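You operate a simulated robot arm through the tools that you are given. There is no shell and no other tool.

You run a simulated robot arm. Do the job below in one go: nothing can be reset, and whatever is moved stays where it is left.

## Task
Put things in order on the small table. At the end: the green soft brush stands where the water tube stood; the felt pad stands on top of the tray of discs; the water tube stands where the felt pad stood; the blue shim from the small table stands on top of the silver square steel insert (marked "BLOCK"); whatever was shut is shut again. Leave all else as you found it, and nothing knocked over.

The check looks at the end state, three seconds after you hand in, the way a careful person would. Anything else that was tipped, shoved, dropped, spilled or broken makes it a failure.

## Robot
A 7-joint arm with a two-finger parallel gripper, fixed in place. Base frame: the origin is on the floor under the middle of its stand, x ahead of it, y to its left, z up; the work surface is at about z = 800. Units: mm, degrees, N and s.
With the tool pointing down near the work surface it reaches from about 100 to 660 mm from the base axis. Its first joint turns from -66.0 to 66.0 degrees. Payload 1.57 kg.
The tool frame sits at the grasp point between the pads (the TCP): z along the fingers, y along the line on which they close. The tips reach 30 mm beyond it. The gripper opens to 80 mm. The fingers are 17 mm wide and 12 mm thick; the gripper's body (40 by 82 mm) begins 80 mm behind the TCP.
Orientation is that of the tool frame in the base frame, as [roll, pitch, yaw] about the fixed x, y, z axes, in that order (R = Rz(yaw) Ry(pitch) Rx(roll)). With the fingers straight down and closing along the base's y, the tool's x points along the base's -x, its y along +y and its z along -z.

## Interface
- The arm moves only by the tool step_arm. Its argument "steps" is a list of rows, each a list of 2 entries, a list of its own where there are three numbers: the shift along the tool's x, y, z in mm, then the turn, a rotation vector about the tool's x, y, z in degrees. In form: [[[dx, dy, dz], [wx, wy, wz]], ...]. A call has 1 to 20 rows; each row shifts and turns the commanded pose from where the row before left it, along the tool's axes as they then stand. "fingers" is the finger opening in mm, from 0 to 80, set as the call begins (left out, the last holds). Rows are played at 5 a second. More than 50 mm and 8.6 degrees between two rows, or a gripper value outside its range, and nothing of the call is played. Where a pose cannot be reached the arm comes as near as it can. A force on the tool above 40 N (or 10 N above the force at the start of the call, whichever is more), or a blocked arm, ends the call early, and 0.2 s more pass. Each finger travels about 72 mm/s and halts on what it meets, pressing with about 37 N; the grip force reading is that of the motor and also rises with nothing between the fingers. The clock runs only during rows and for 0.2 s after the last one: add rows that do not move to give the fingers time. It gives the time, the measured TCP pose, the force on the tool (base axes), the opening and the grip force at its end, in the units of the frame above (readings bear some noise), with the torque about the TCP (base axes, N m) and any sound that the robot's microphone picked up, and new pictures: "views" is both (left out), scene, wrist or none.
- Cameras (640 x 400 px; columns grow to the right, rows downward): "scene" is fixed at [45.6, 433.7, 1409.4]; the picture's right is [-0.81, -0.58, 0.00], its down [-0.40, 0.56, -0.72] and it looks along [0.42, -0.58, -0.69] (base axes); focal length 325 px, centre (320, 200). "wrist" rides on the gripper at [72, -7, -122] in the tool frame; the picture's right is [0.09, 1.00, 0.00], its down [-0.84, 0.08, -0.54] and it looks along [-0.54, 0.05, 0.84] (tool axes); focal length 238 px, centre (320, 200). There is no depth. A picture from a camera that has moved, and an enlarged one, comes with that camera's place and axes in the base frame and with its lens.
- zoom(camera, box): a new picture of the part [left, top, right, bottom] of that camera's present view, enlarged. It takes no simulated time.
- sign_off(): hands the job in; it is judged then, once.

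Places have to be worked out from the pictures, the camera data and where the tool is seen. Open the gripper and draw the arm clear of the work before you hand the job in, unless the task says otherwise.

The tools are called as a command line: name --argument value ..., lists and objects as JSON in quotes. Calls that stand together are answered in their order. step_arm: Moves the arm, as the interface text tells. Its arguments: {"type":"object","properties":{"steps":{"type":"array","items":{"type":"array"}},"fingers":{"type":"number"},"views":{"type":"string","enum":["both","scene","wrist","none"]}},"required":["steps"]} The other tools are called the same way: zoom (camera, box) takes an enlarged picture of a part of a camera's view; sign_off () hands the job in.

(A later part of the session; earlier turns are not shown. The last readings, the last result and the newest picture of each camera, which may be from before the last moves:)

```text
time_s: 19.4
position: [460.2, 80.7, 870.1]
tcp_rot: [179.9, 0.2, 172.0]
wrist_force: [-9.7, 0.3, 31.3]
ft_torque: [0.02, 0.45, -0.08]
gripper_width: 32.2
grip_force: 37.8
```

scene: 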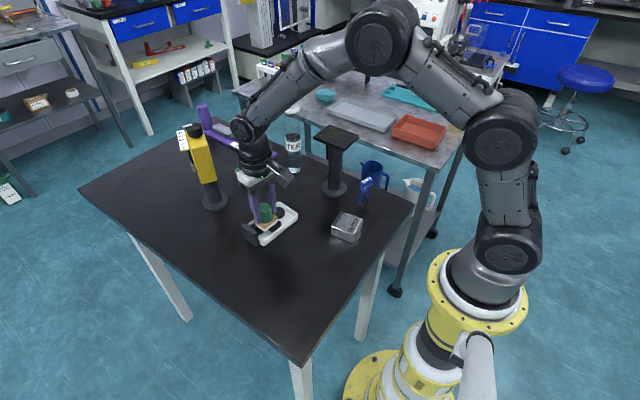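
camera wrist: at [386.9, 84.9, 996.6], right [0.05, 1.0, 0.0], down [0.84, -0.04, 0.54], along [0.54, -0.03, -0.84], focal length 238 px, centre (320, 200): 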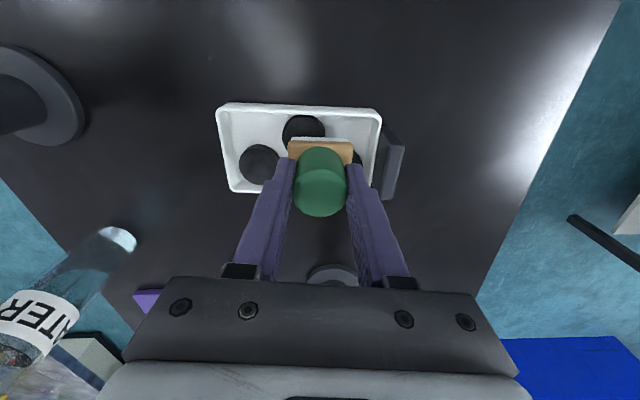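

Contact at TCP z≈871 (discs at ≈817). I pressed a little too much, so I back off to a light contact and take a look.

step_arm --steps '[[[0, 0, -1.5], [0, 0, 0]], [[0, 0, -1.0], [0, 0, 0]], [[0, 0, 0], [0, 0, 0]]]' --views "both"

zoom --camera "scene" --box '[230, 180, 310, 250]'

zoom --camera "wrist" --box '[220, 80, 420, 240]'

```text
time_s: 20.2
position: [459.5, 81.1, 870.5]
tcp_rot: [179.9, 0.2, 172.0]
wrist_force: [5.5, 4.4, 12.7]
ft_torque: [0.16, -0.33, 0.05]
gripper_width: 32.3
grip_force: 37.5
camera wrist: at [387.4, 85.3, 990.8], right [0.05, 1.0, 0.0], down [0.84, -0.04, 0.55], along [0.54, -0.02, -0.84], focal length 238 px, centre (320, 200)
```

scene: 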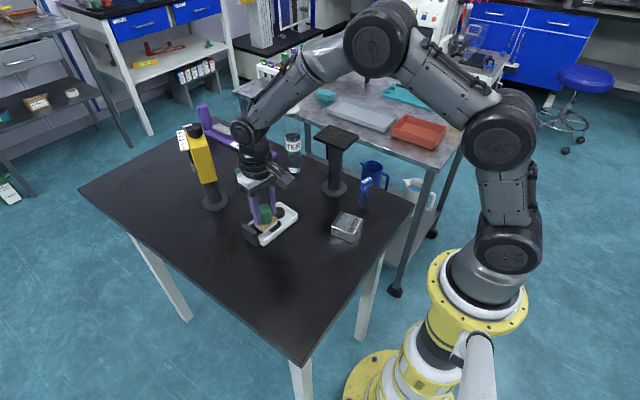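
wrist: 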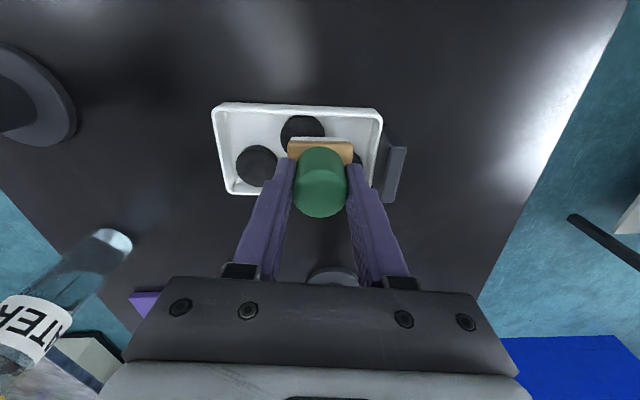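

```text
5.71 times, centred on (270, 215) of scene
camera zoom: at [45.5, 433.8, 1409.4], right [-0.81, -0.58, 0.0], down [-0.4, 0.56, -0.72], along [0.42, -0.59, -0.69], focal length 1858 px, centre (606, 114)
```

zoom: 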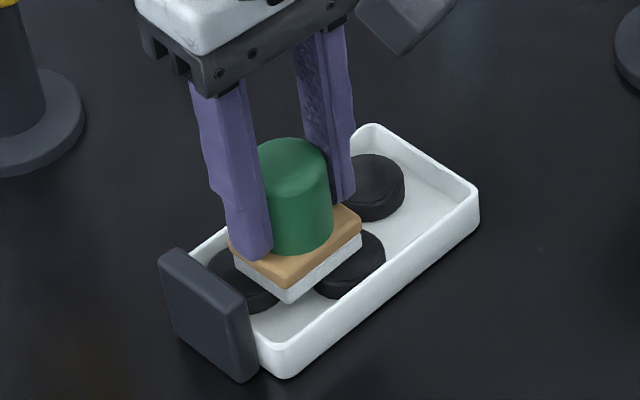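

```text
2.50 times, centred on (320, 160) of wrist
camera zoom: at [387.4, 85.3, 990.8], right [0.05, 1.0, 0.0], down [0.84, -0.04, 0.55], along [0.54, -0.02, -0.84], focal length 596 px, centre (320, 300)
```

zoom: 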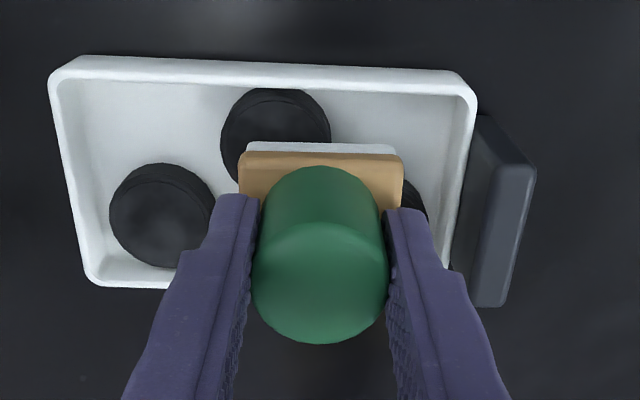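

The pad rests flat on the two discs; there's still 12 N preload. I raise 1 mm more, then check the force before opening.

step_arm --steps '[[[0, 0, -0.7], [0, 0, 0]], [[0, 0, 0], [0, 0, 0]]]' --views "none"

```text
time_s: 20.8
position: [457.7, 79.4, 869.9]
tcp_rot: [180.0, -0.3, 172.0]
wrist_force: [3.0, -0.1, 6.1]
ft_torque: [-0.05, -0.27, -0.02]
gripper_width: 32.6
grip_force: 36.8
```

Only 6 N contact now. I open moderately to 50 mm so the finger doesn't come near the tray's handle.

step_arm --steps '[[[0, 0, 0], [0, 0, 0]], [[0, 0, 0], [0, 0, 0]], [[0, 0, 0], [0, 0, 0]]]' --fingers 50 --views "both"

zoom --camera "scene" --box '[230, 180, 310, 250]'

zoom --camera "wrist" --box '[220, 80, 420, 240]'

```text
time_s: 21.6
position: [458.8, 80.3, 870.6]
tcp_rot: [180.0, -0.1, 172.0]
wrist_force: [-1.2, -0.9, 0.5]
ft_torque: [0.01, -0.01, 0.02]
gripper_width: 50.1
grip_force: 0.1
camera wrist: at [386.5, 85.1, 992.0], right [0.05, 1.0, 0.0], down [0.84, -0.04, 0.54], along [0.54, -0.03, -0.84], focal length 238 px, centre (320, 200)
```

scene: 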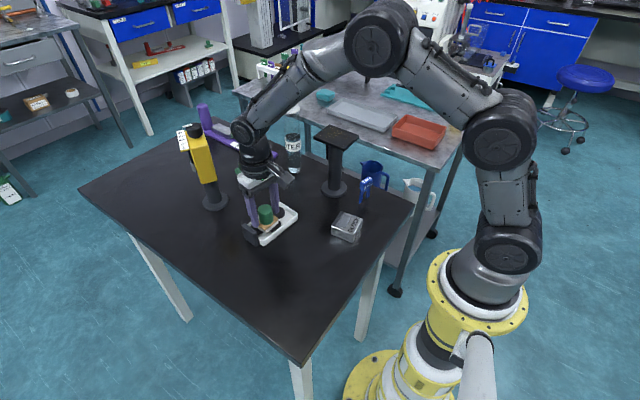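
wrist: 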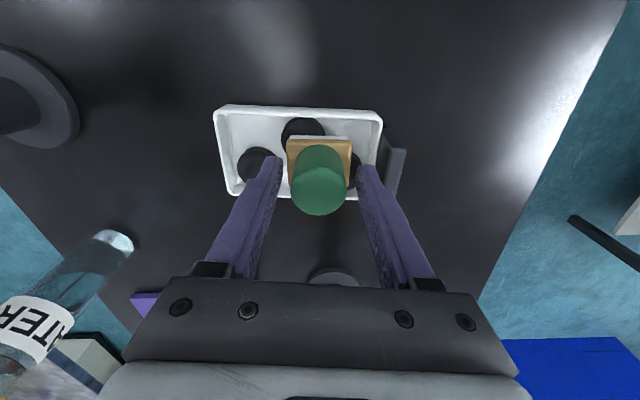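

```text
5.71 times, centred on (270, 215) of scene
camera zoom: at [45.6, 433.7, 1409.4], right [-0.81, -0.58, 0.0], down [-0.4, 0.56, -0.72], along [0.42, -0.58, -0.69], focal length 1858 px, centre (606, 114)
```

zoom: 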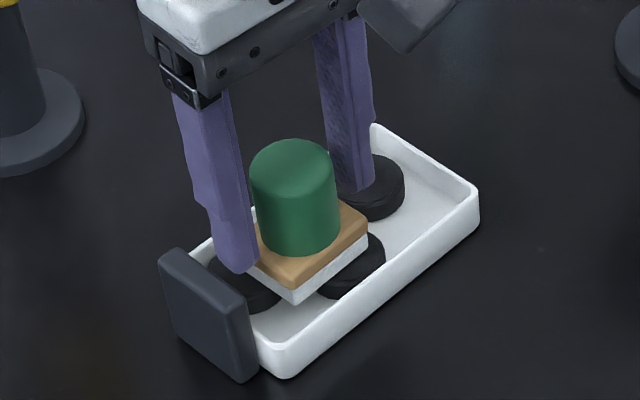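

```text
2.50 times, centred on (320, 160) of wrist
camera zoom: at [386.5, 85.1, 992.0], right [0.05, 1.0, 0.0], down [0.84, -0.04, 0.54], along [0.54, -0.03, -0.84], focal length 596 px, centre (320, 300)
```

zoom: 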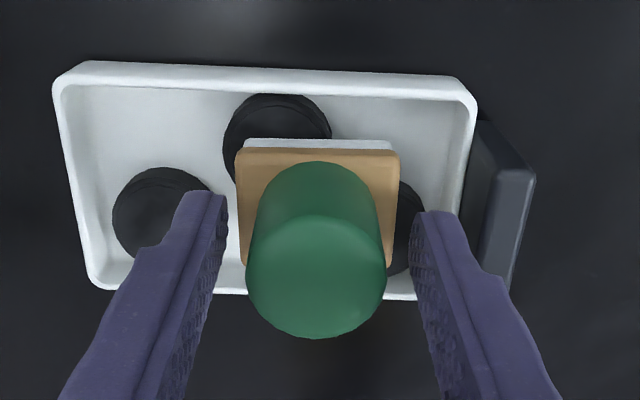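

The pad stands on the discs and is released. I rise straight up, then turn the tool to point diagonally (toward +x/−y) and tilt 45° for a side grasp of the tube below its cap.

step_arm --steps '[[[0, 0, -15], [0, 0, 0]], [[0, 0, -35], [0, 0, 0]], [[0, 0, -45], [0, 0, 0]], [[0, 0, -45], [0, 0, 0]], [[0, 0, -20], [0, 0, 0]], [[0, 0, 0], [0, 0, 8]], [[0, 0, 0], [0, 0, 8]], [[0, 0, 0], [0, 0, 8]], [[0, 0, 0], [0, 0, 8]], [[0, 0, 0], [0, 0, 8]], [[0, 0, 0], [0, 0, 0]]]' --views "both"

zoom --camera "scene" --box '[230, 180, 310, 250]'

```text
time_s: 24.0
position: [459.0, 79.7, 1030.7]
tcp_rot: [179.9, 0.0, 132.0]
wrist_force: [0.4, 1.1, -0.1]
ft_torque: [0.01, -0.01, 0.02]
gripper_width: 50.0
grip_force: 0.0
camera wrist: at [406.0, 130.7, 1152.7], right [0.68, 0.73, 0.0], down [0.62, -0.57, 0.54], along [0.4, -0.37, -0.84], focal length 238 px, centre (320, 200)
```

scene: 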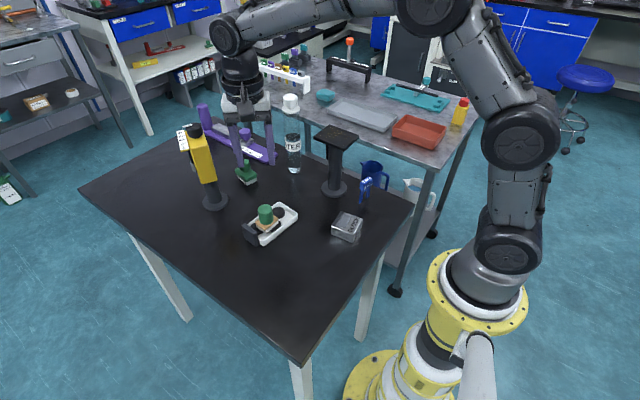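
wrist: 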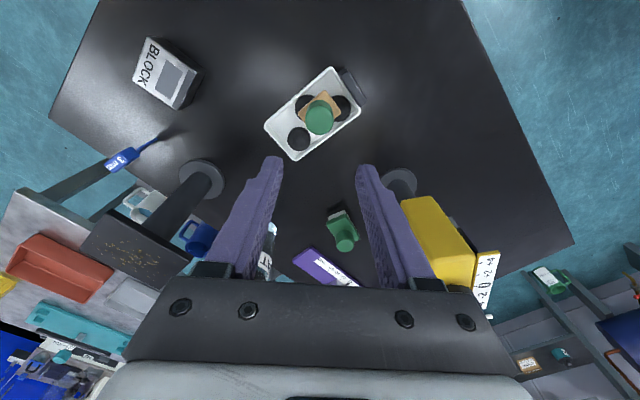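

```text
5.71 times, centred on (270, 215) of scene
camera zoom: at [45.6, 433.7, 1409.4], right [-0.81, -0.58, 0.0], down [-0.4, 0.56, -0.72], along [0.42, -0.58, -0.69], focal length 1858 px, centre (606, 114)
```

zoom: 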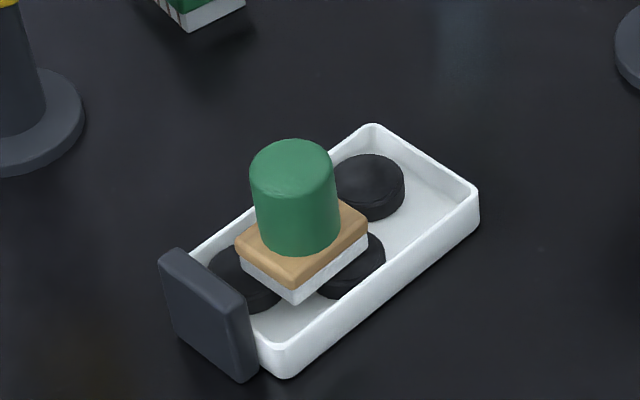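

Pad placed well. Now I tilt the tool 45° in place, with the fingers opening to 80.

step_arm --steps '[[[0, 0, 0], [0, -7.5, 0]], [[0, 0, 0], [0, -7.5, 0]], [[0, 0, 0], [0, -7.5, 0]], [[0, 0, 0], [0, -7.5, 0]], [[0, 0, 0], [0, -7.5, 0]], [[0, 0, 0], [0, -7.5, 0]], [[0, 0, 0], [0, 0, 0]]]' --fingers 80 --views "both"

```text
time_s: 25.6
position: [459.4, 80.1, 1031.6]
tcp_rot: [179.9, 45.2, 131.9]
wrist_force: [-0.3, 0.3, -0.7]
ft_torque: [0.03, -0.02, 0.02]
gripper_width: 80.3
grip_force: 0.2
camera wrist: at [362.2, 179.1, 1065.7], right [0.7, 0.71, -0.07], down [0.2, -0.1, 0.98], along [0.69, -0.69, -0.21], focal length 238 px, centre (320, 200)
```

scene: 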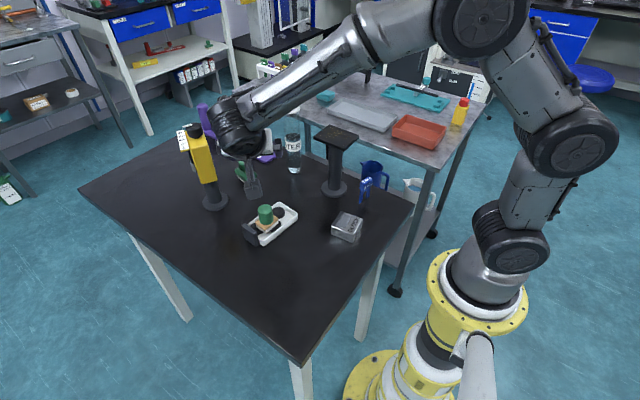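
wrist: 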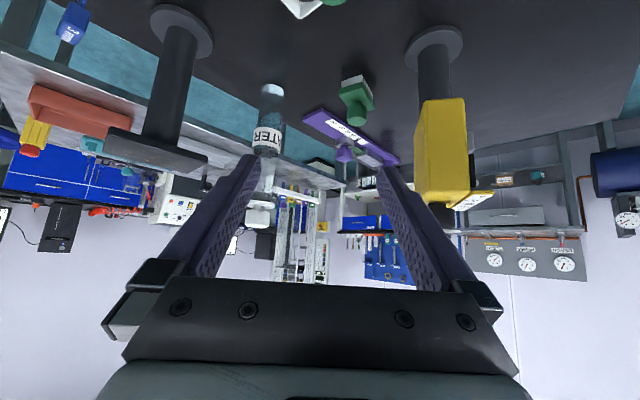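

The tilted pose works. I turn a further 12° so the fingers stay clear of the speck stand, then move most of the way toward the tube to check alignment.

step_arm --steps '[[[0, 0, 0], [4.25, 0, 4.25]], [[0, 0, 0], [4.25, 0, 4.25]], [[-17.6, -6.95, 36], [0, 0, 0]], [[-17.6, -6.95, 36], [0, 0, 0]], [[-12, -5, 25], [0, 0, 0]], [[0, 0, 0], [0, 0, 0]]]' --fingers 72 --views "both"

zoom --camera "wrist" --box '[220, 60, 400, 280]'

zoom --camera "scene" --box '[190, 80, 390, 220]'

```text
time_s: 27.0
position: [492.3, -17.4, 996.4]
tcp_rot: [-180.0, 45.0, 120.0]
wrist_force: [0.3, -0.5, 0.3]
ft_torque: [-0.02, -0.02, -0.02]
gripper_width: 71.6
grip_force: 0.1
camera wrist: at [418.2, 99.4, 1031.6], right [0.83, 0.55, -0.07], down [0.17, -0.14, 0.97], along [0.53, -0.82, -0.21], focal length 238 px, centre (320, 200)
```

scene: 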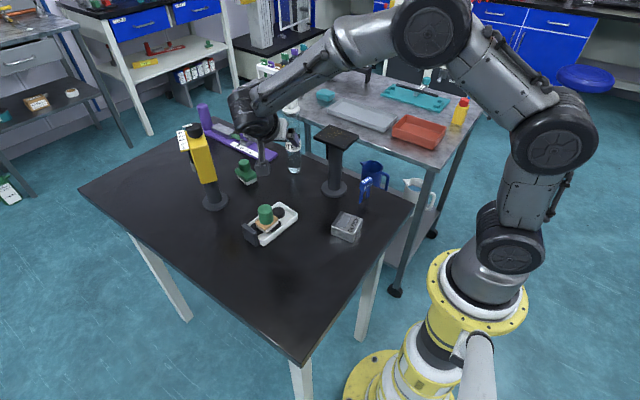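
wrist: 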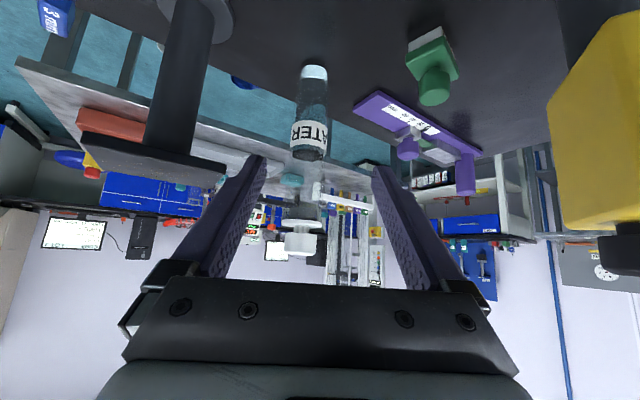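

```text
1.82 times, centred on (310, 170) of wrist
camera zoom: at [418.2, 99.4, 1031.6], right [0.83, 0.55, -0.07], down [0.17, -0.14, 0.97], along [0.53, -0.82, -0.21], focal length 433 px, centre (338, 254)
```

zoom: 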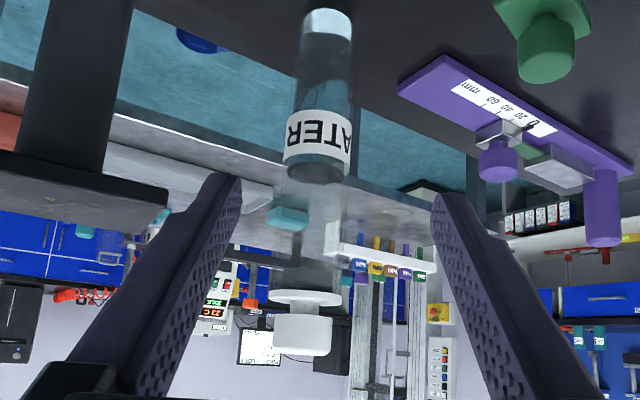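

```text
2.86 times, centred on (290, 150) of scene
camera zoom: at [45.6, 433.7, 1409.4], right [-0.81, -0.58, 0.0], down [-0.4, 0.56, -0.72], along [0.42, -0.58, -0.69], focal length 929 px, centre (406, 343)
```

zoom: 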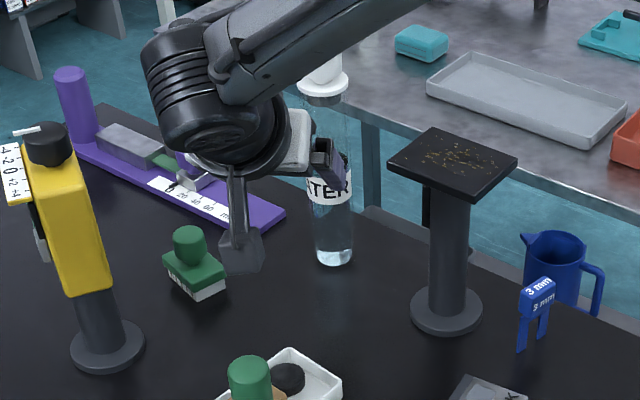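

The tube axis comes out at ≈(549,-138), Ø≈45. I shift 12 mm sideways to centre it between the fingers and advance 95 mm along the tool axis, then look again.

step_arm --steps '[[[-20.5, -12.2, 0], [0, 0, 0]], [[0, 0, 25], [0, 0, 0]], [[0, 0, 30], [0, 0, 0]], [[0, 0, 25], [0, 0, 0]], [[0, 0, 15], [0, 0, 0]], [[0, 0, 0], [0, 0, 0]]]' --fingers 76 --views "both"

zoom --camera "wrist" --box '[200, 0, 420, 260]'

zoom --camera "scene" --box '[230, 80, 370, 200]'

```text
time_s: 28.4
position: [524.4, -95.4, 941.2]
tcp_rot: [180.0, 45.0, 120.0]
wrist_force: [0.1, 0.3, -0.4]
ft_torque: [-0.02, -0.02, 0.0]
gripper_width: 75.9
grip_force: 0.1
camera wrist: at [449.8, 21.9, 976.9], right [0.83, 0.55, -0.06], down [0.17, -0.14, 0.97], along [0.53, -0.82, -0.21], focal length 238 px, centre (320, 200)
```

scene: 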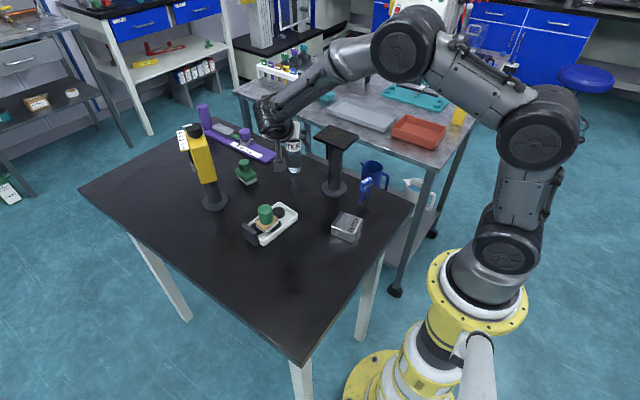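
wrist: 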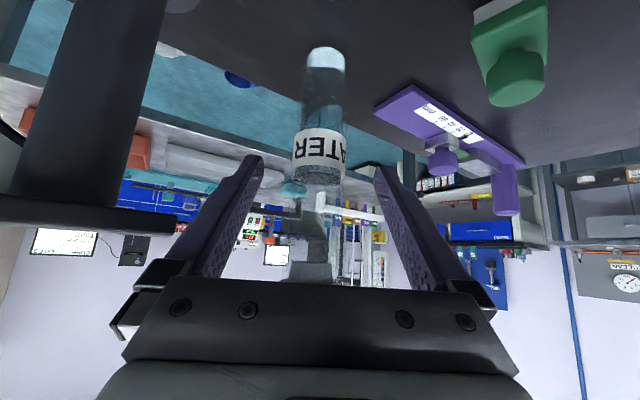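

```text
1.54 times, centred on (310, 130) of wrist
camera zoom: at [449.8, 21.9, 976.9], right [0.83, 0.55, -0.06], down [0.17, -0.14, 0.97], along [0.53, -0.82, -0.21], focal length 367 px, centre (335, 308)
```

zoom: 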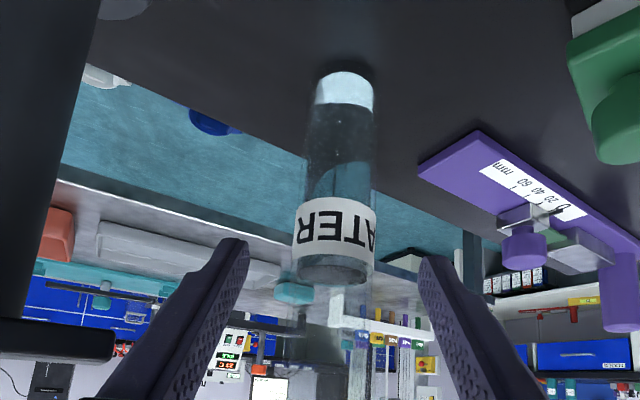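

```text
3.33 times, centred on (300, 140) of scene
camera zoom: at [45.6, 433.7, 1409.4], right [-0.81, -0.58, 0.0], down [-0.4, 0.56, -0.72], along [0.42, -0.58, -0.69], focal length 1084 px, centre (387, 400)
```

zoom: 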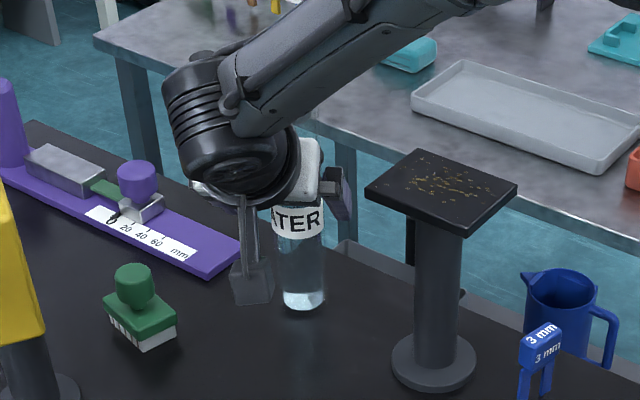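

The tube is now centred laterally (offset <1 mm). I advance the remaining 70 mm so the grasp point reaches the tube axis at label height.

step_arm --steps '[[[1, 0.8, 20], [0, 0, 0]], [[0, 0, 20], [0, 0, 0]], [[0, 0, 15], [0, 0, 0]], [[0, 0, 10], [0, 0, 0]], [[0, 0, 5], [0, 0, 0]], [[0, 0, 0], [0, 0, 0]]]' --views "both"

zoom --camera "wrist" --box '[200, 0, 420, 260]'

zoom --camera "scene" --box '[230, 80, 370, 200]'

```text
time_s: 29.8
position: [548.0, -135.7, 892.8]
tcp_rot: [-180.0, 45.1, 120.0]
wrist_force: [0.2, 0.9, 0.5]
ft_torque: [0.0, -0.01, 0.02]
gripper_width: 76.2
grip_force: 0.1
camera wrist: at [474.2, -19.4, 927.7], right [0.83, 0.55, -0.07], down [0.17, -0.14, 0.97], along [0.53, -0.82, -0.21], focal length 238 px, centre (320, 200)
```

scene: 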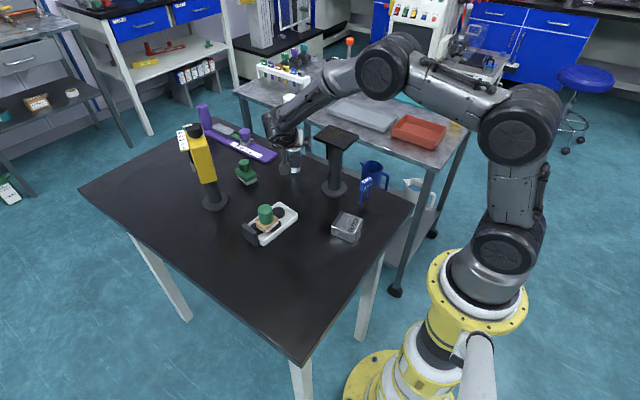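
wrist: 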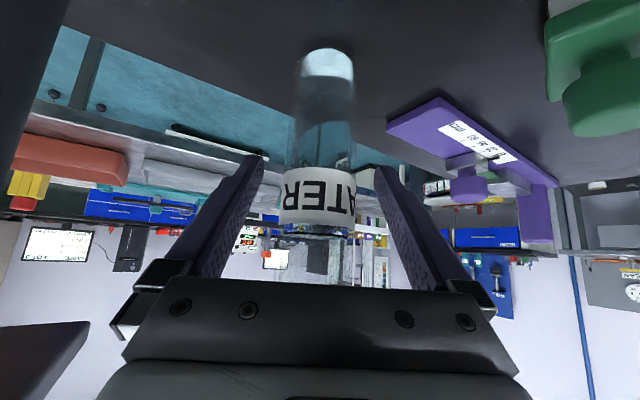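

```text
1.54 times, centred on (310, 130) of wrist
camera zoom: at [474.2, -19.4, 927.7], right [0.83, 0.55, -0.07], down [0.17, -0.14, 0.97], along [0.53, -0.82, -0.21], focal length 367 px, centre (335, 308)
```

zoom: 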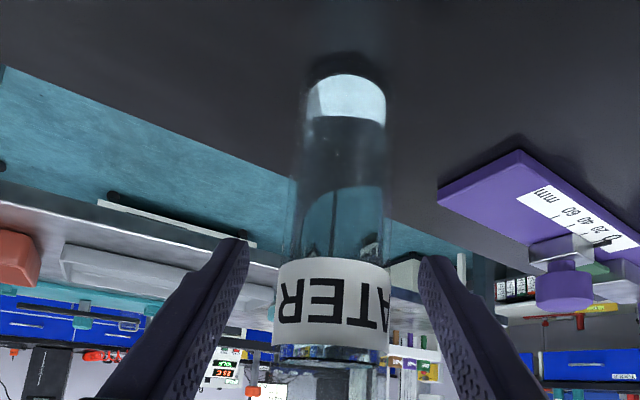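

```text
3.33 times, centred on (300, 140) of scene
camera zoom: at [45.6, 433.7, 1409.4], right [-0.81, -0.58, 0.0], down [-0.4, 0.56, -0.72], along [0.42, -0.58, -0.69], focal length 1084 px, centre (387, 400)
```

zoom: 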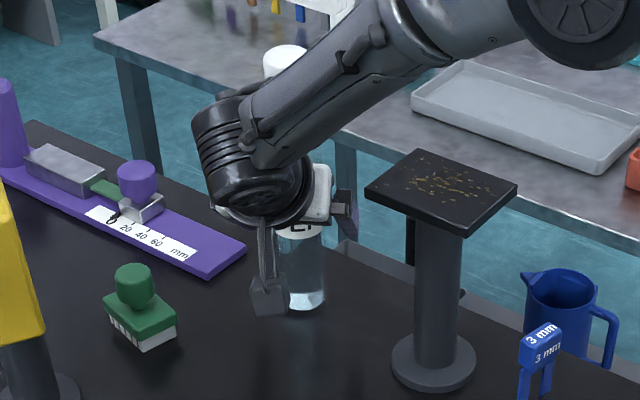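

Everything is centred: tube axis ≈(549.5,-137.5). I close the fingers on the tube body below the cap.

step_arm --steps '[[[0, 0, 0], [0, 0, 0]], [[0, 0, 0], [0, 0, 0]], [[0, 0, 0], [0, 0, 0]], [[0, 0, 0], [0, 0, 0]]]' --fingers 30 --views "wrist"

```text
time_s: 30.8
position: [548.3, -136.3, 892.6]
tcp_rot: [-180.0, 45.0, 120.1]
wrist_force: [0.2, -0.1, -0.6]
ft_torque: [0.02, 0.02, 0.02]
gripper_width: 42.8
grip_force: 37.2
camera wrist: at [474.3, -19.2, 927.9], right [0.83, 0.55, -0.07], down [0.17, -0.14, 0.97], along [0.53, -0.82, -0.21], focal length 238 px, centre (320, 200)
```

wrist: 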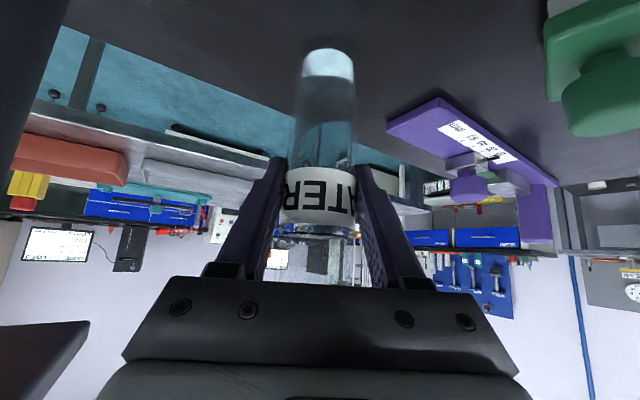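

Gripped at 42.8 mm. I lift the tube straight up 100 mm (vertical = equal −x and −z in the tilted tool frame) and check that it hangs properly with its cap.

step_arm --steps '[[[-3.5, 0, -3.5], [0, 0, 0]], [[-7, 0, -7], [0, 0, 0]], [[-12, 0, -12], [0, 0, 0]], [[-14, 0, -14], [0, 0, 0]], [[-14, 0, -14], [0, 0, 0]], [[-12, 0, -12], [0, 0, 0]], [[-8.2, 0, -8.2], [0, 0, 0]], [[0, 0, 0], [0, 0, 0]]]' --views "both"

zoom --camera "scene" --box '[210, 50, 370, 200]'

```text
time_s: 32.6
position: [547.4, -136.5, 994.1]
tcp_rot: [180.0, 45.0, 120.1]
wrist_force: [0.1, 0.0, -0.9]
ft_torque: [-0.04, -0.02, 0.01]
gripper_width: 43.0
grip_force: 36.8
camera wrist: at [473.3, -20.2, 1028.5], right [0.83, 0.55, -0.06], down [0.17, -0.14, 0.97], along [0.53, -0.82, -0.21], focal length 238 px, centre (320, 200)
```

scene: 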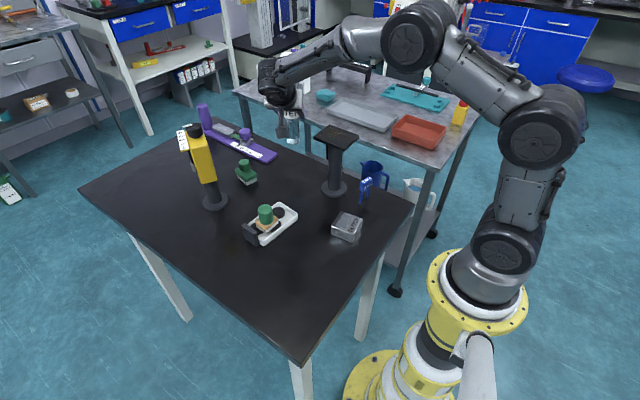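
wrist: 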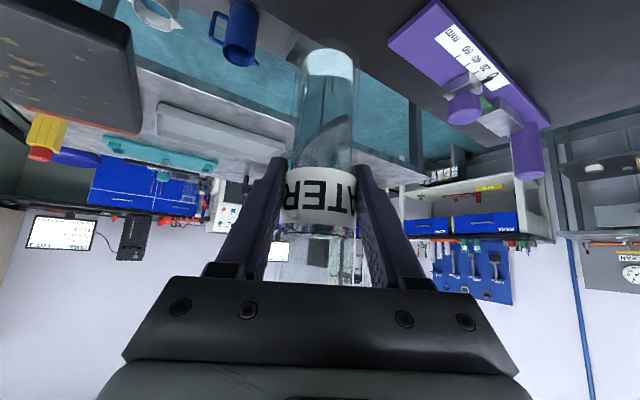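

```text
2.67 times, centred on (290, 125) of scene
camera zoom: at [45.6, 433.7, 1409.4], right [-0.81, -0.58, 0.0], down [-0.4, 0.56, -0.72], along [0.42, -0.58, -0.69], focal length 867 px, centre (400, 400)
```

zoom: 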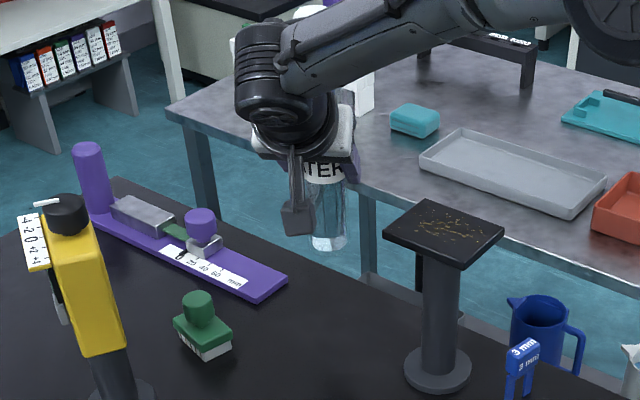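

The tube is firmly held and upright. I carry it smoothly toward the middle of the table at this height.

step_arm --steps '[[[8, -0.4, -8], [0, 0, 0]], [[14, -0.7, -14], [0, 0, 0]], [[16, -0.8, -16], [0, 0, 0]], [[18, -0.9, -18], [0, 0, 0]], [[18, -0.9, -18], [0, 0, 0]], [[18, -0.9, -18], [0, 0, 0]], [[18, -0.9, -18], [0, 0, 0]], [[18, -0.9, -18], [0, 0, 0]], [[16, -0.8, -16], [0, 0, 0]], [[14, -0.7, -14], [0, 0, 0]], [[8.7, -0.4, -8.7], [0, 0, 0]], [[0, 0, 0], [0, 0, 0]]]' --views "both"

```text
time_s: 35.2
position: [423.4, 63.1, 992.9]
tcp_rot: [180.0, 44.9, 119.9]
wrist_force: [0.0, 0.6, -1.6]
ft_torque: [-0.01, 0.01, -0.01]
gripper_width: 42.9
grip_force: 37.3
camera wrist: at [349.3, 180.5, 1027.5], right [0.83, 0.55, -0.07], down [0.17, -0.14, 0.97], along [0.53, -0.82, -0.21], focal length 238 px, centre (320, 200)
```

scene: 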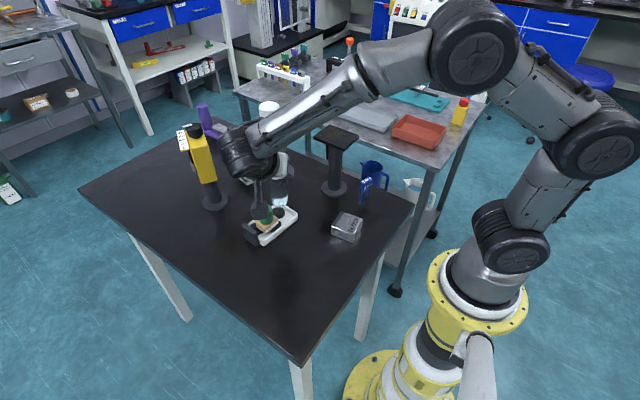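
wrist: 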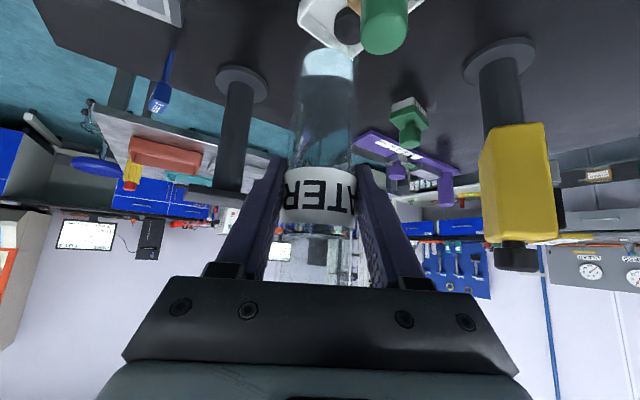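

Good. Now I swing the tool around the vertical by +49° (tube stays upright) for a comfortable placing pose on the left side.

step_arm --steps '[[[0, 0, 0], [-3.5, 0, -3.5]], [[0, 0, 0], [-4.95, 0, -4.95]], [[0, 0, 0], [-4.95, 0, -4.95]], [[0, 0, 0], [-4.95, 0, -4.95]], [[0, 0, 0], [-4.95, 0, -4.95]], [[0, 0, 0], [-4.95, 0, -4.95]], [[0, 0, 0], [-4.95, 0, -4.95]], [[0, 0, 0], [-1.45, 0, -1.45]], [[0, 0, 0], [0, 0, 0]]]' --views "both"

```text
time_s: 37.2
position: [423.0, 63.1, 993.3]
tcp_rot: [180.0, 44.9, 169.1]
wrist_force: [0.8, -0.7, -1.9]
ft_torque: [-0.02, 0.06, -0.03]
gripper_width: 42.7
grip_force: 36.4
camera wrist: at [287.9, 84.5, 1027.7], right [0.13, 0.99, -0.07], down [0.22, 0.04, 0.97], along [0.97, -0.14, -0.21], focal length 238 px, centre (320, 200)
```

scene: 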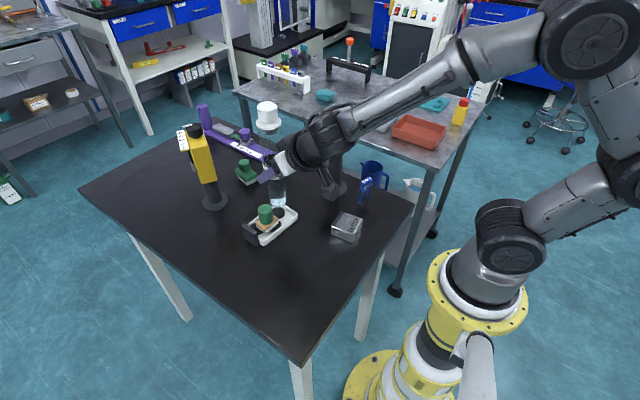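
wrist: 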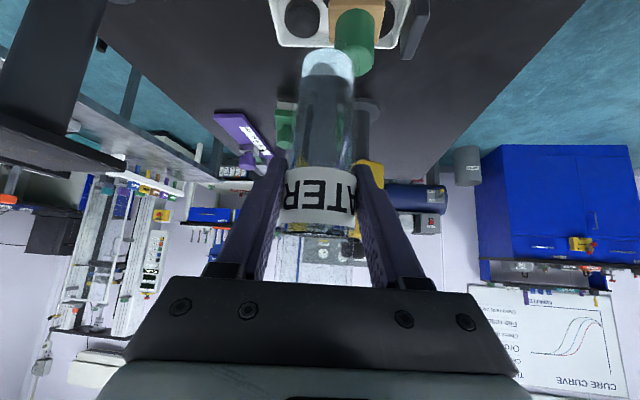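

The arm configuration is fine. I translate to above the felt pad's former spot (tube axis to (299.5,191.3)).

step_arm --steps '[[[6, 6, -6], [0, 0, 0]], [[11, 10.6, -11], [0, 0, 0]], [[14, 13.6, -14], [0, 0, 0]], [[14, 13.6, -14], [0, 0, 0]], [[14, 13.6, -14], [0, 0, 0]], [[14, 13.6, -14], [0, 0, 0]], [[14, 13.6, -14], [0, 0, 0]], [[11, 10.6, -11], [0, 0, 0]], [[6.5, 6.4, -6.4], [0, 0, 0]], [[0, 0, 0], [0, 0, 0]]]' --views "both"

zoom --camera "scene" --box '[210, 160, 410, 360]'

```text
time_s: 39.4
position: [298.2, 191.6, 993.2]
tcp_rot: [180.0, 45.0, 168.9]
wrist_force: [1.2, 0.0, -1.7]
ft_torque: [0.01, 0.06, -0.03]
gripper_width: 42.6
grip_force: 36.9
camera wrist: at [161.9, 213.6, 1028.3], right [0.13, 0.99, -0.07], down [0.22, 0.04, 0.97], along [0.97, -0.14, -0.21], focal length 238 px, centre (320, 200)
```

scene: 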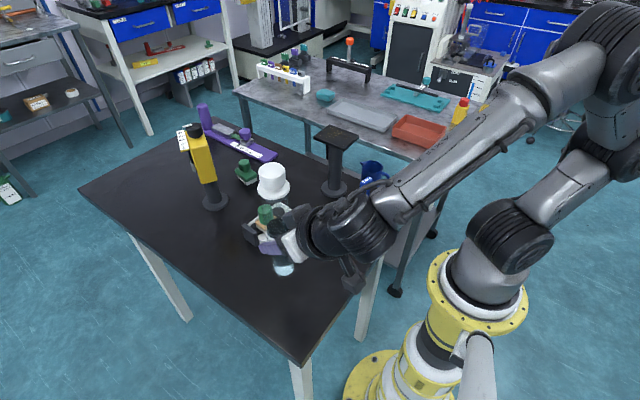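
wrist: 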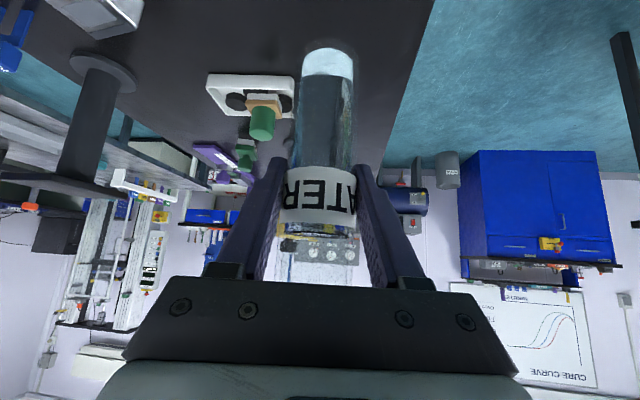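

```text
2.00 times, centred on (310, 260) of scene
camera zoom: at [45.6, 433.8, 1409.4], right [-0.81, -0.58, 0.0], down [-0.4, 0.56, -0.72], along [0.42, -0.58, -0.69], focal length 650 px, centre (340, 80)
```

zoom: 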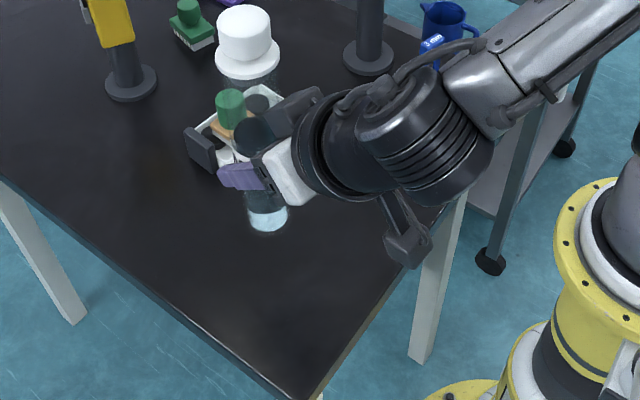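

The tube is above its new place, clear of everything. I lower it 94 mm, leaving a few mm.

step_arm --steps '[[[8, 0, 8], [0, 0, 0]], [[13, 0, 13], [0, 0, 0]], [[14, 0, 14], [0, 0, 0]], [[13, 0, 13], [0, 0, 0]], [[10, 0, 10], [0, 0, 0]], [[6, 0, 6], [0, 0, 0]], [[2.5, 0, 2.5], [0, 0, 0]], [[0, 0, 0], [0, 0, 0]]]' --views "both"

zoom --camera "scene" --box '[210, 160, 410, 360]'

zoom --camera "wrist" --box '[220, 0, 440, 200]'

```text
time_s: 41.2
position: [298.6, 191.7, 899.5]
tcp_rot: [180.0, 45.0, 169.1]
wrist_force: [-0.3, 0.2, -2.1]
ft_torque: [-0.02, 0.05, -0.02]
gripper_width: 42.8
grip_force: 36.6
camera wrist: at [162.9, 213.2, 933.5], right [0.13, 0.99, -0.07], down [0.22, 0.04, 0.97], along [0.97, -0.14, -0.21], focal length 238 px, centre (320, 200)
```

scene: 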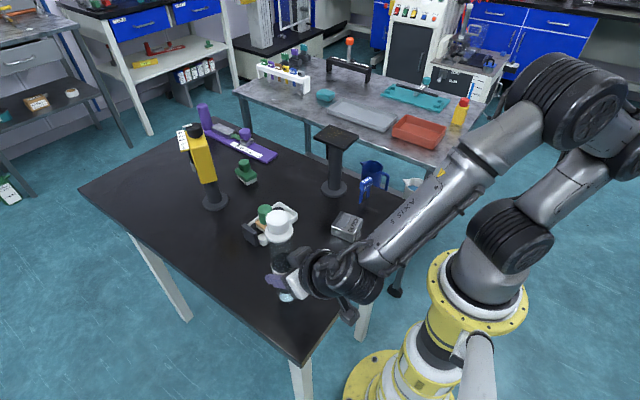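
wrist: 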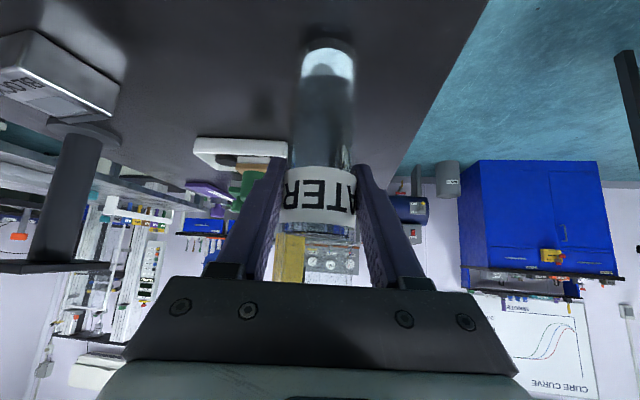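

```text
2.00 times, centred on (310, 260) of scene
camera zoom: at [45.6, 433.8, 1409.4], right [-0.81, -0.58, 0.0], down [-0.4, 0.56, -0.72], along [0.42, -0.58, -0.69], focal length 650 px, centre (340, 80)
```

zoom: 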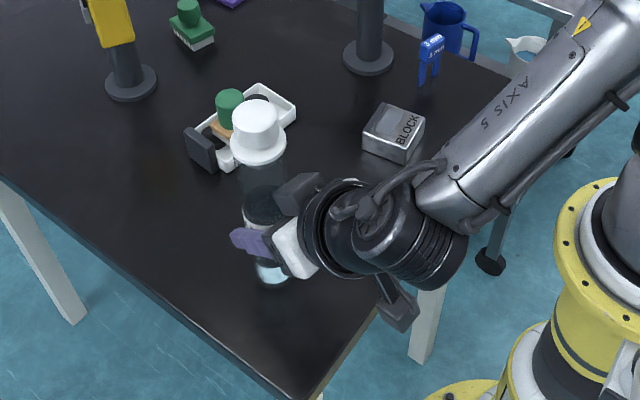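

```text
2.00 times, centred on (330, 100) of wrist
camera zoom: at [162.9, 213.2, 933.5], right [0.13, 0.99, -0.07], down [0.22, 0.04, 0.97], along [0.97, -0.14, -0.21], focal length 477 px, centre (300, 400)
```

zoom: 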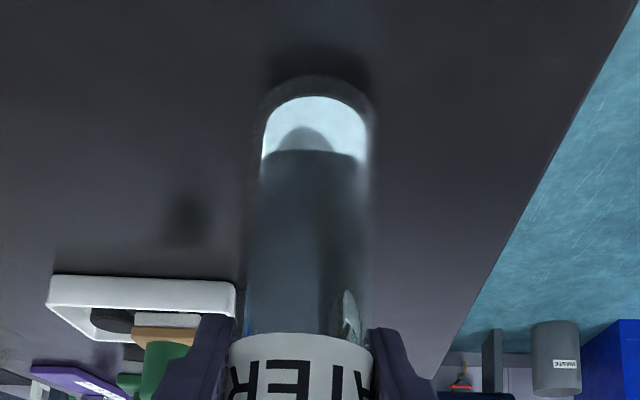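

About 6 mm remain. I lower in 1 mm steps toward contact, watching the force.

step_arm --steps '[[[0.71, 0, 0.71], [0, 0, 0]], [[0.71, 0, 0.71], [0, 0, 0]], [[0.71, 0, 0.71], [0, 0, 0]], [[0.71, 0, 0.71], [0, 0, 0]], [[0, 0, 0], [0, 0, 0]]]' --views "none"

step_arm --steps '[[[0.71, 0, 0.71], [0, 0, 0]], [[0, 0, 0], [0, 0, 0]]]' --views "none"

```text
time_s: 42.4
position: [298.9, 191.6, 894.6]
tcp_rot: [180.0, 45.0, 169.0]
wrist_force: [0.4, 0.0, -2.1]
ft_torque: [-0.06, 0.04, 0.0]
gripper_width: 42.5
grip_force: 37.2
```

```text
time_s: 43.0
position: [298.9, 191.5, 894.6]
tcp_rot: [180.0, 45.1, 169.0]
wrist_force: [0.8, -0.5, -0.1]
ft_torque: [-0.03, 0.03, -0.04]
gripper_width: 42.5
grip_force: 36.9
```

Force is shifting from −2.1 to −0.1 N: contact is starting. Another 0.5 mm at a time.

step_arm --steps '[[[0.36, 0, 0.36], [0, 0, 0]], [[0, 0, 0], [0, 0, 0]]]' --views "none"

step_arm --steps '[[[0.36, 0, 0.36], [0, 0, 0]], [[0, 0, 0], [0, 0, 0]]]' --views "wrist"

zoom --camera "wrist" --box '[220, 0, 440, 200]'

```text
time_s: 43.6
position: [298.2, 192.2, 894.1]
tcp_rot: [-180.0, 45.1, 169.0]
wrist_force: [1.3, -0.2, 2.7]
ft_torque: [-0.11, -0.09, -0.01]
gripper_width: 42.7
grip_force: 37.1
```

```text
time_s: 44.2
position: [297.9, 192.0, 894.0]
tcp_rot: [180.0, 45.1, 168.8]
wrist_force: [-2.4, 0.4, 9.0]
ft_torque: [-0.14, 0.18, -0.02]
gripper_width: 42.8
grip_force: 36.9
camera wrist: at [162.7, 213.2, 928.1], right [0.13, 0.99, -0.06], down [0.22, 0.03, 0.98], along [0.97, -0.14, -0.21], focal length 238 px, centre (320, 200)
```

wrist: 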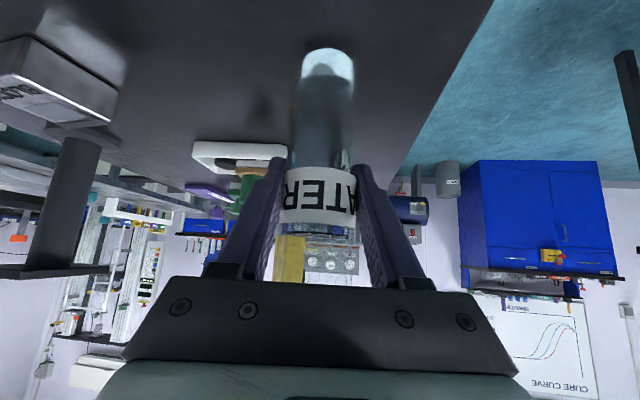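

```text
2.00 times, centred on (330, 100) of wrist
camera zoom: at [162.7, 213.2, 928.1], right [0.13, 0.99, -0.06], down [0.22, 0.03, 0.98], along [0.97, -0.14, -0.21], focal length 477 px, centre (300, 400)
```

zoom: 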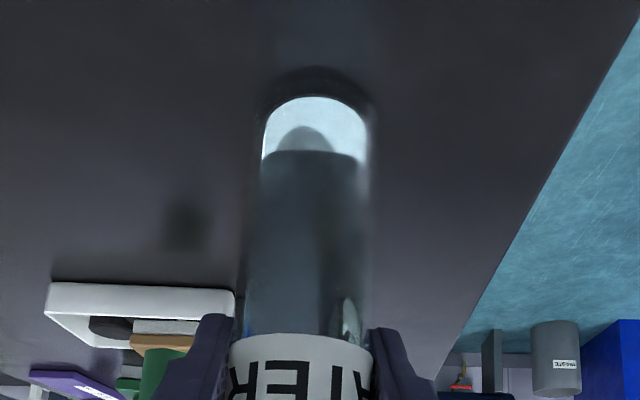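

The tube stands on the table with light contact at ≈(299,192). I relieve the preload by 0.5 mm and open the fingers.

step_arm --steps '[[[-0.36, 0, -0.36], [0, 0, 0]], [[0, 0, 0], [0, 0, 0]]]' --views "none"

step_arm --steps '[[[0, 0, 0], [0, 0, 0]], [[0, 0, 0], [0, 0, 0]], [[0, 0, 0], [0, 0, 0]]]' --fingers 78 --views "both"

zoom --camera "scene" --box '[210, 160, 410, 360]'

```text
time_s: 44.8
position: [298.2, 191.9, 893.3]
tcp_rot: [180.0, 45.0, 168.9]
wrist_force: [1.0, 1.1, 4.3]
ft_torque: [0.12, -0.16, 0.06]
gripper_width: 42.5
grip_force: 37.1
```

```text
time_s: 45.6
position: [298.5, 191.1, 893.3]
tcp_rot: [180.0, 45.0, 169.1]
wrist_force: [-0.1, -0.2, -0.5]
ft_torque: [0.02, -0.02, 0.02]
gripper_width: 77.9
grip_force: 0.0
camera wrist: at [162.5, 212.6, 928.0], right [0.13, 0.99, -0.07], down [0.22, 0.04, 0.97], along [0.97, -0.14, -0.21], focal length 238 px, centre (320, 200)
```

scene: 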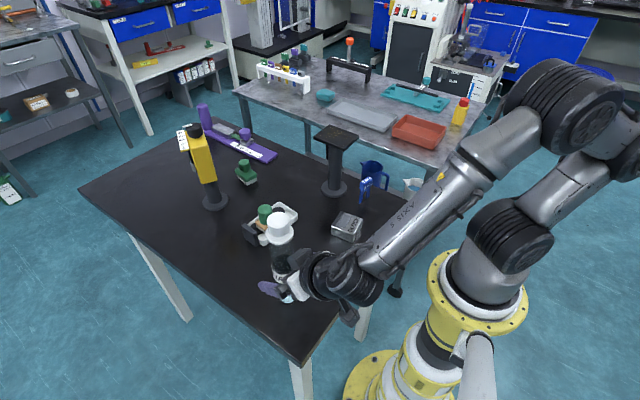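
wrist: 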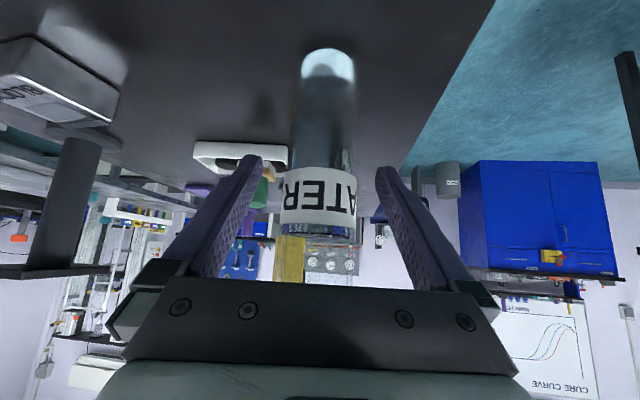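

```text
2.00 times, centred on (310, 260) of scene
camera zoom: at [45.6, 433.7, 1409.4], right [-0.81, -0.58, 0.0], down [-0.4, 0.56, -0.72], along [0.42, -0.58, -0.69], focal length 650 px, centre (340, 80)
```

zoom: 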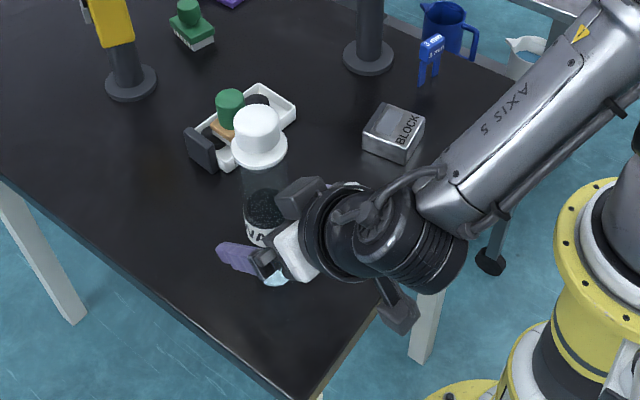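

The tube stands on its own. I lift the open hand straight up along the tube (fingers straddle it with ≈15 mm spare even at the cap) until clear above the cap.

step_arm --steps '[[[-5, 0, -5], [0, 0, 0]], [[-10, 0, -10], [0, 0, 0]], [[-14, 0, -14], [0, 0, 0]], [[-14, 0, -14], [0, 0, 0]], [[-14, 0, -14], [0, 0, 0]], [[0, 0, 0], [0, 0, 0]]]' --views "both"

zoom --camera "scene" --box '[210, 160, 410, 360]'

```text
time_s: 47.0
position: [298.4, 191.8, 974.4]
tcp_rot: [180.0, 44.9, 169.1]
wrist_force: [0.4, 0.3, -0.2]
ft_torque: [-0.03, 0.02, 0.01]
gripper_width: 77.7
grip_force: 0.0
camera wrist: at [163.0, 212.7, 1009.6], right [0.13, 0.99, -0.07], down [0.22, 0.04, 0.97], along [0.97, -0.14, -0.21], focal length 238 px, centre (320, 200)
```

scene: 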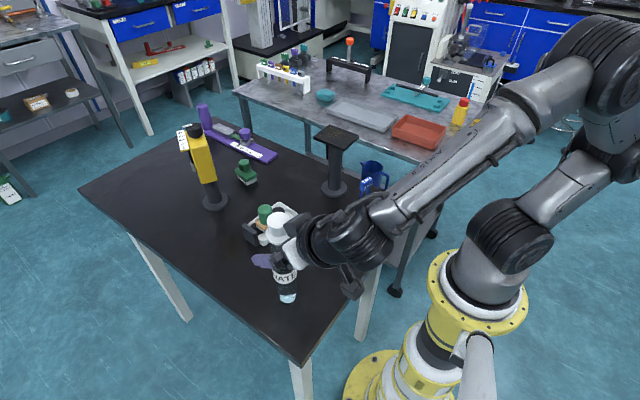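
wrist: 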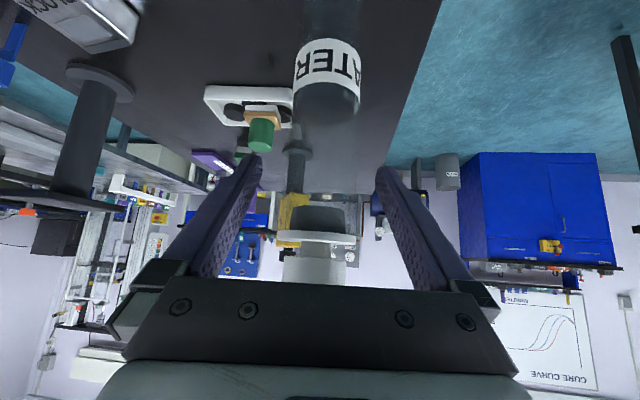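

```text
2.00 times, centred on (310, 260) of scene
camera zoom: at [45.6, 433.7, 1409.4], right [-0.81, -0.58, 0.0], down [-0.4, 0.56, -0.72], along [0.42, -0.58, -0.69], focal length 650 px, centre (340, 80)
```

zoom: 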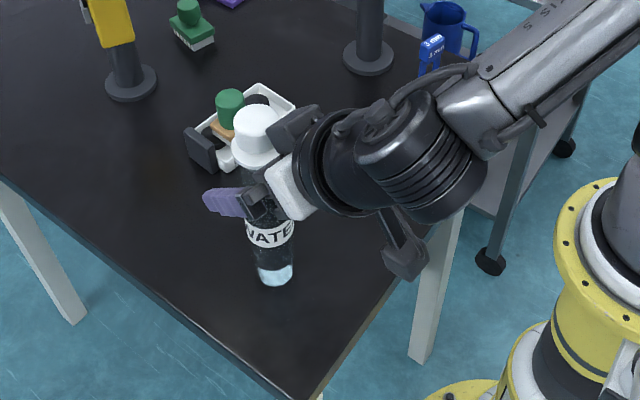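

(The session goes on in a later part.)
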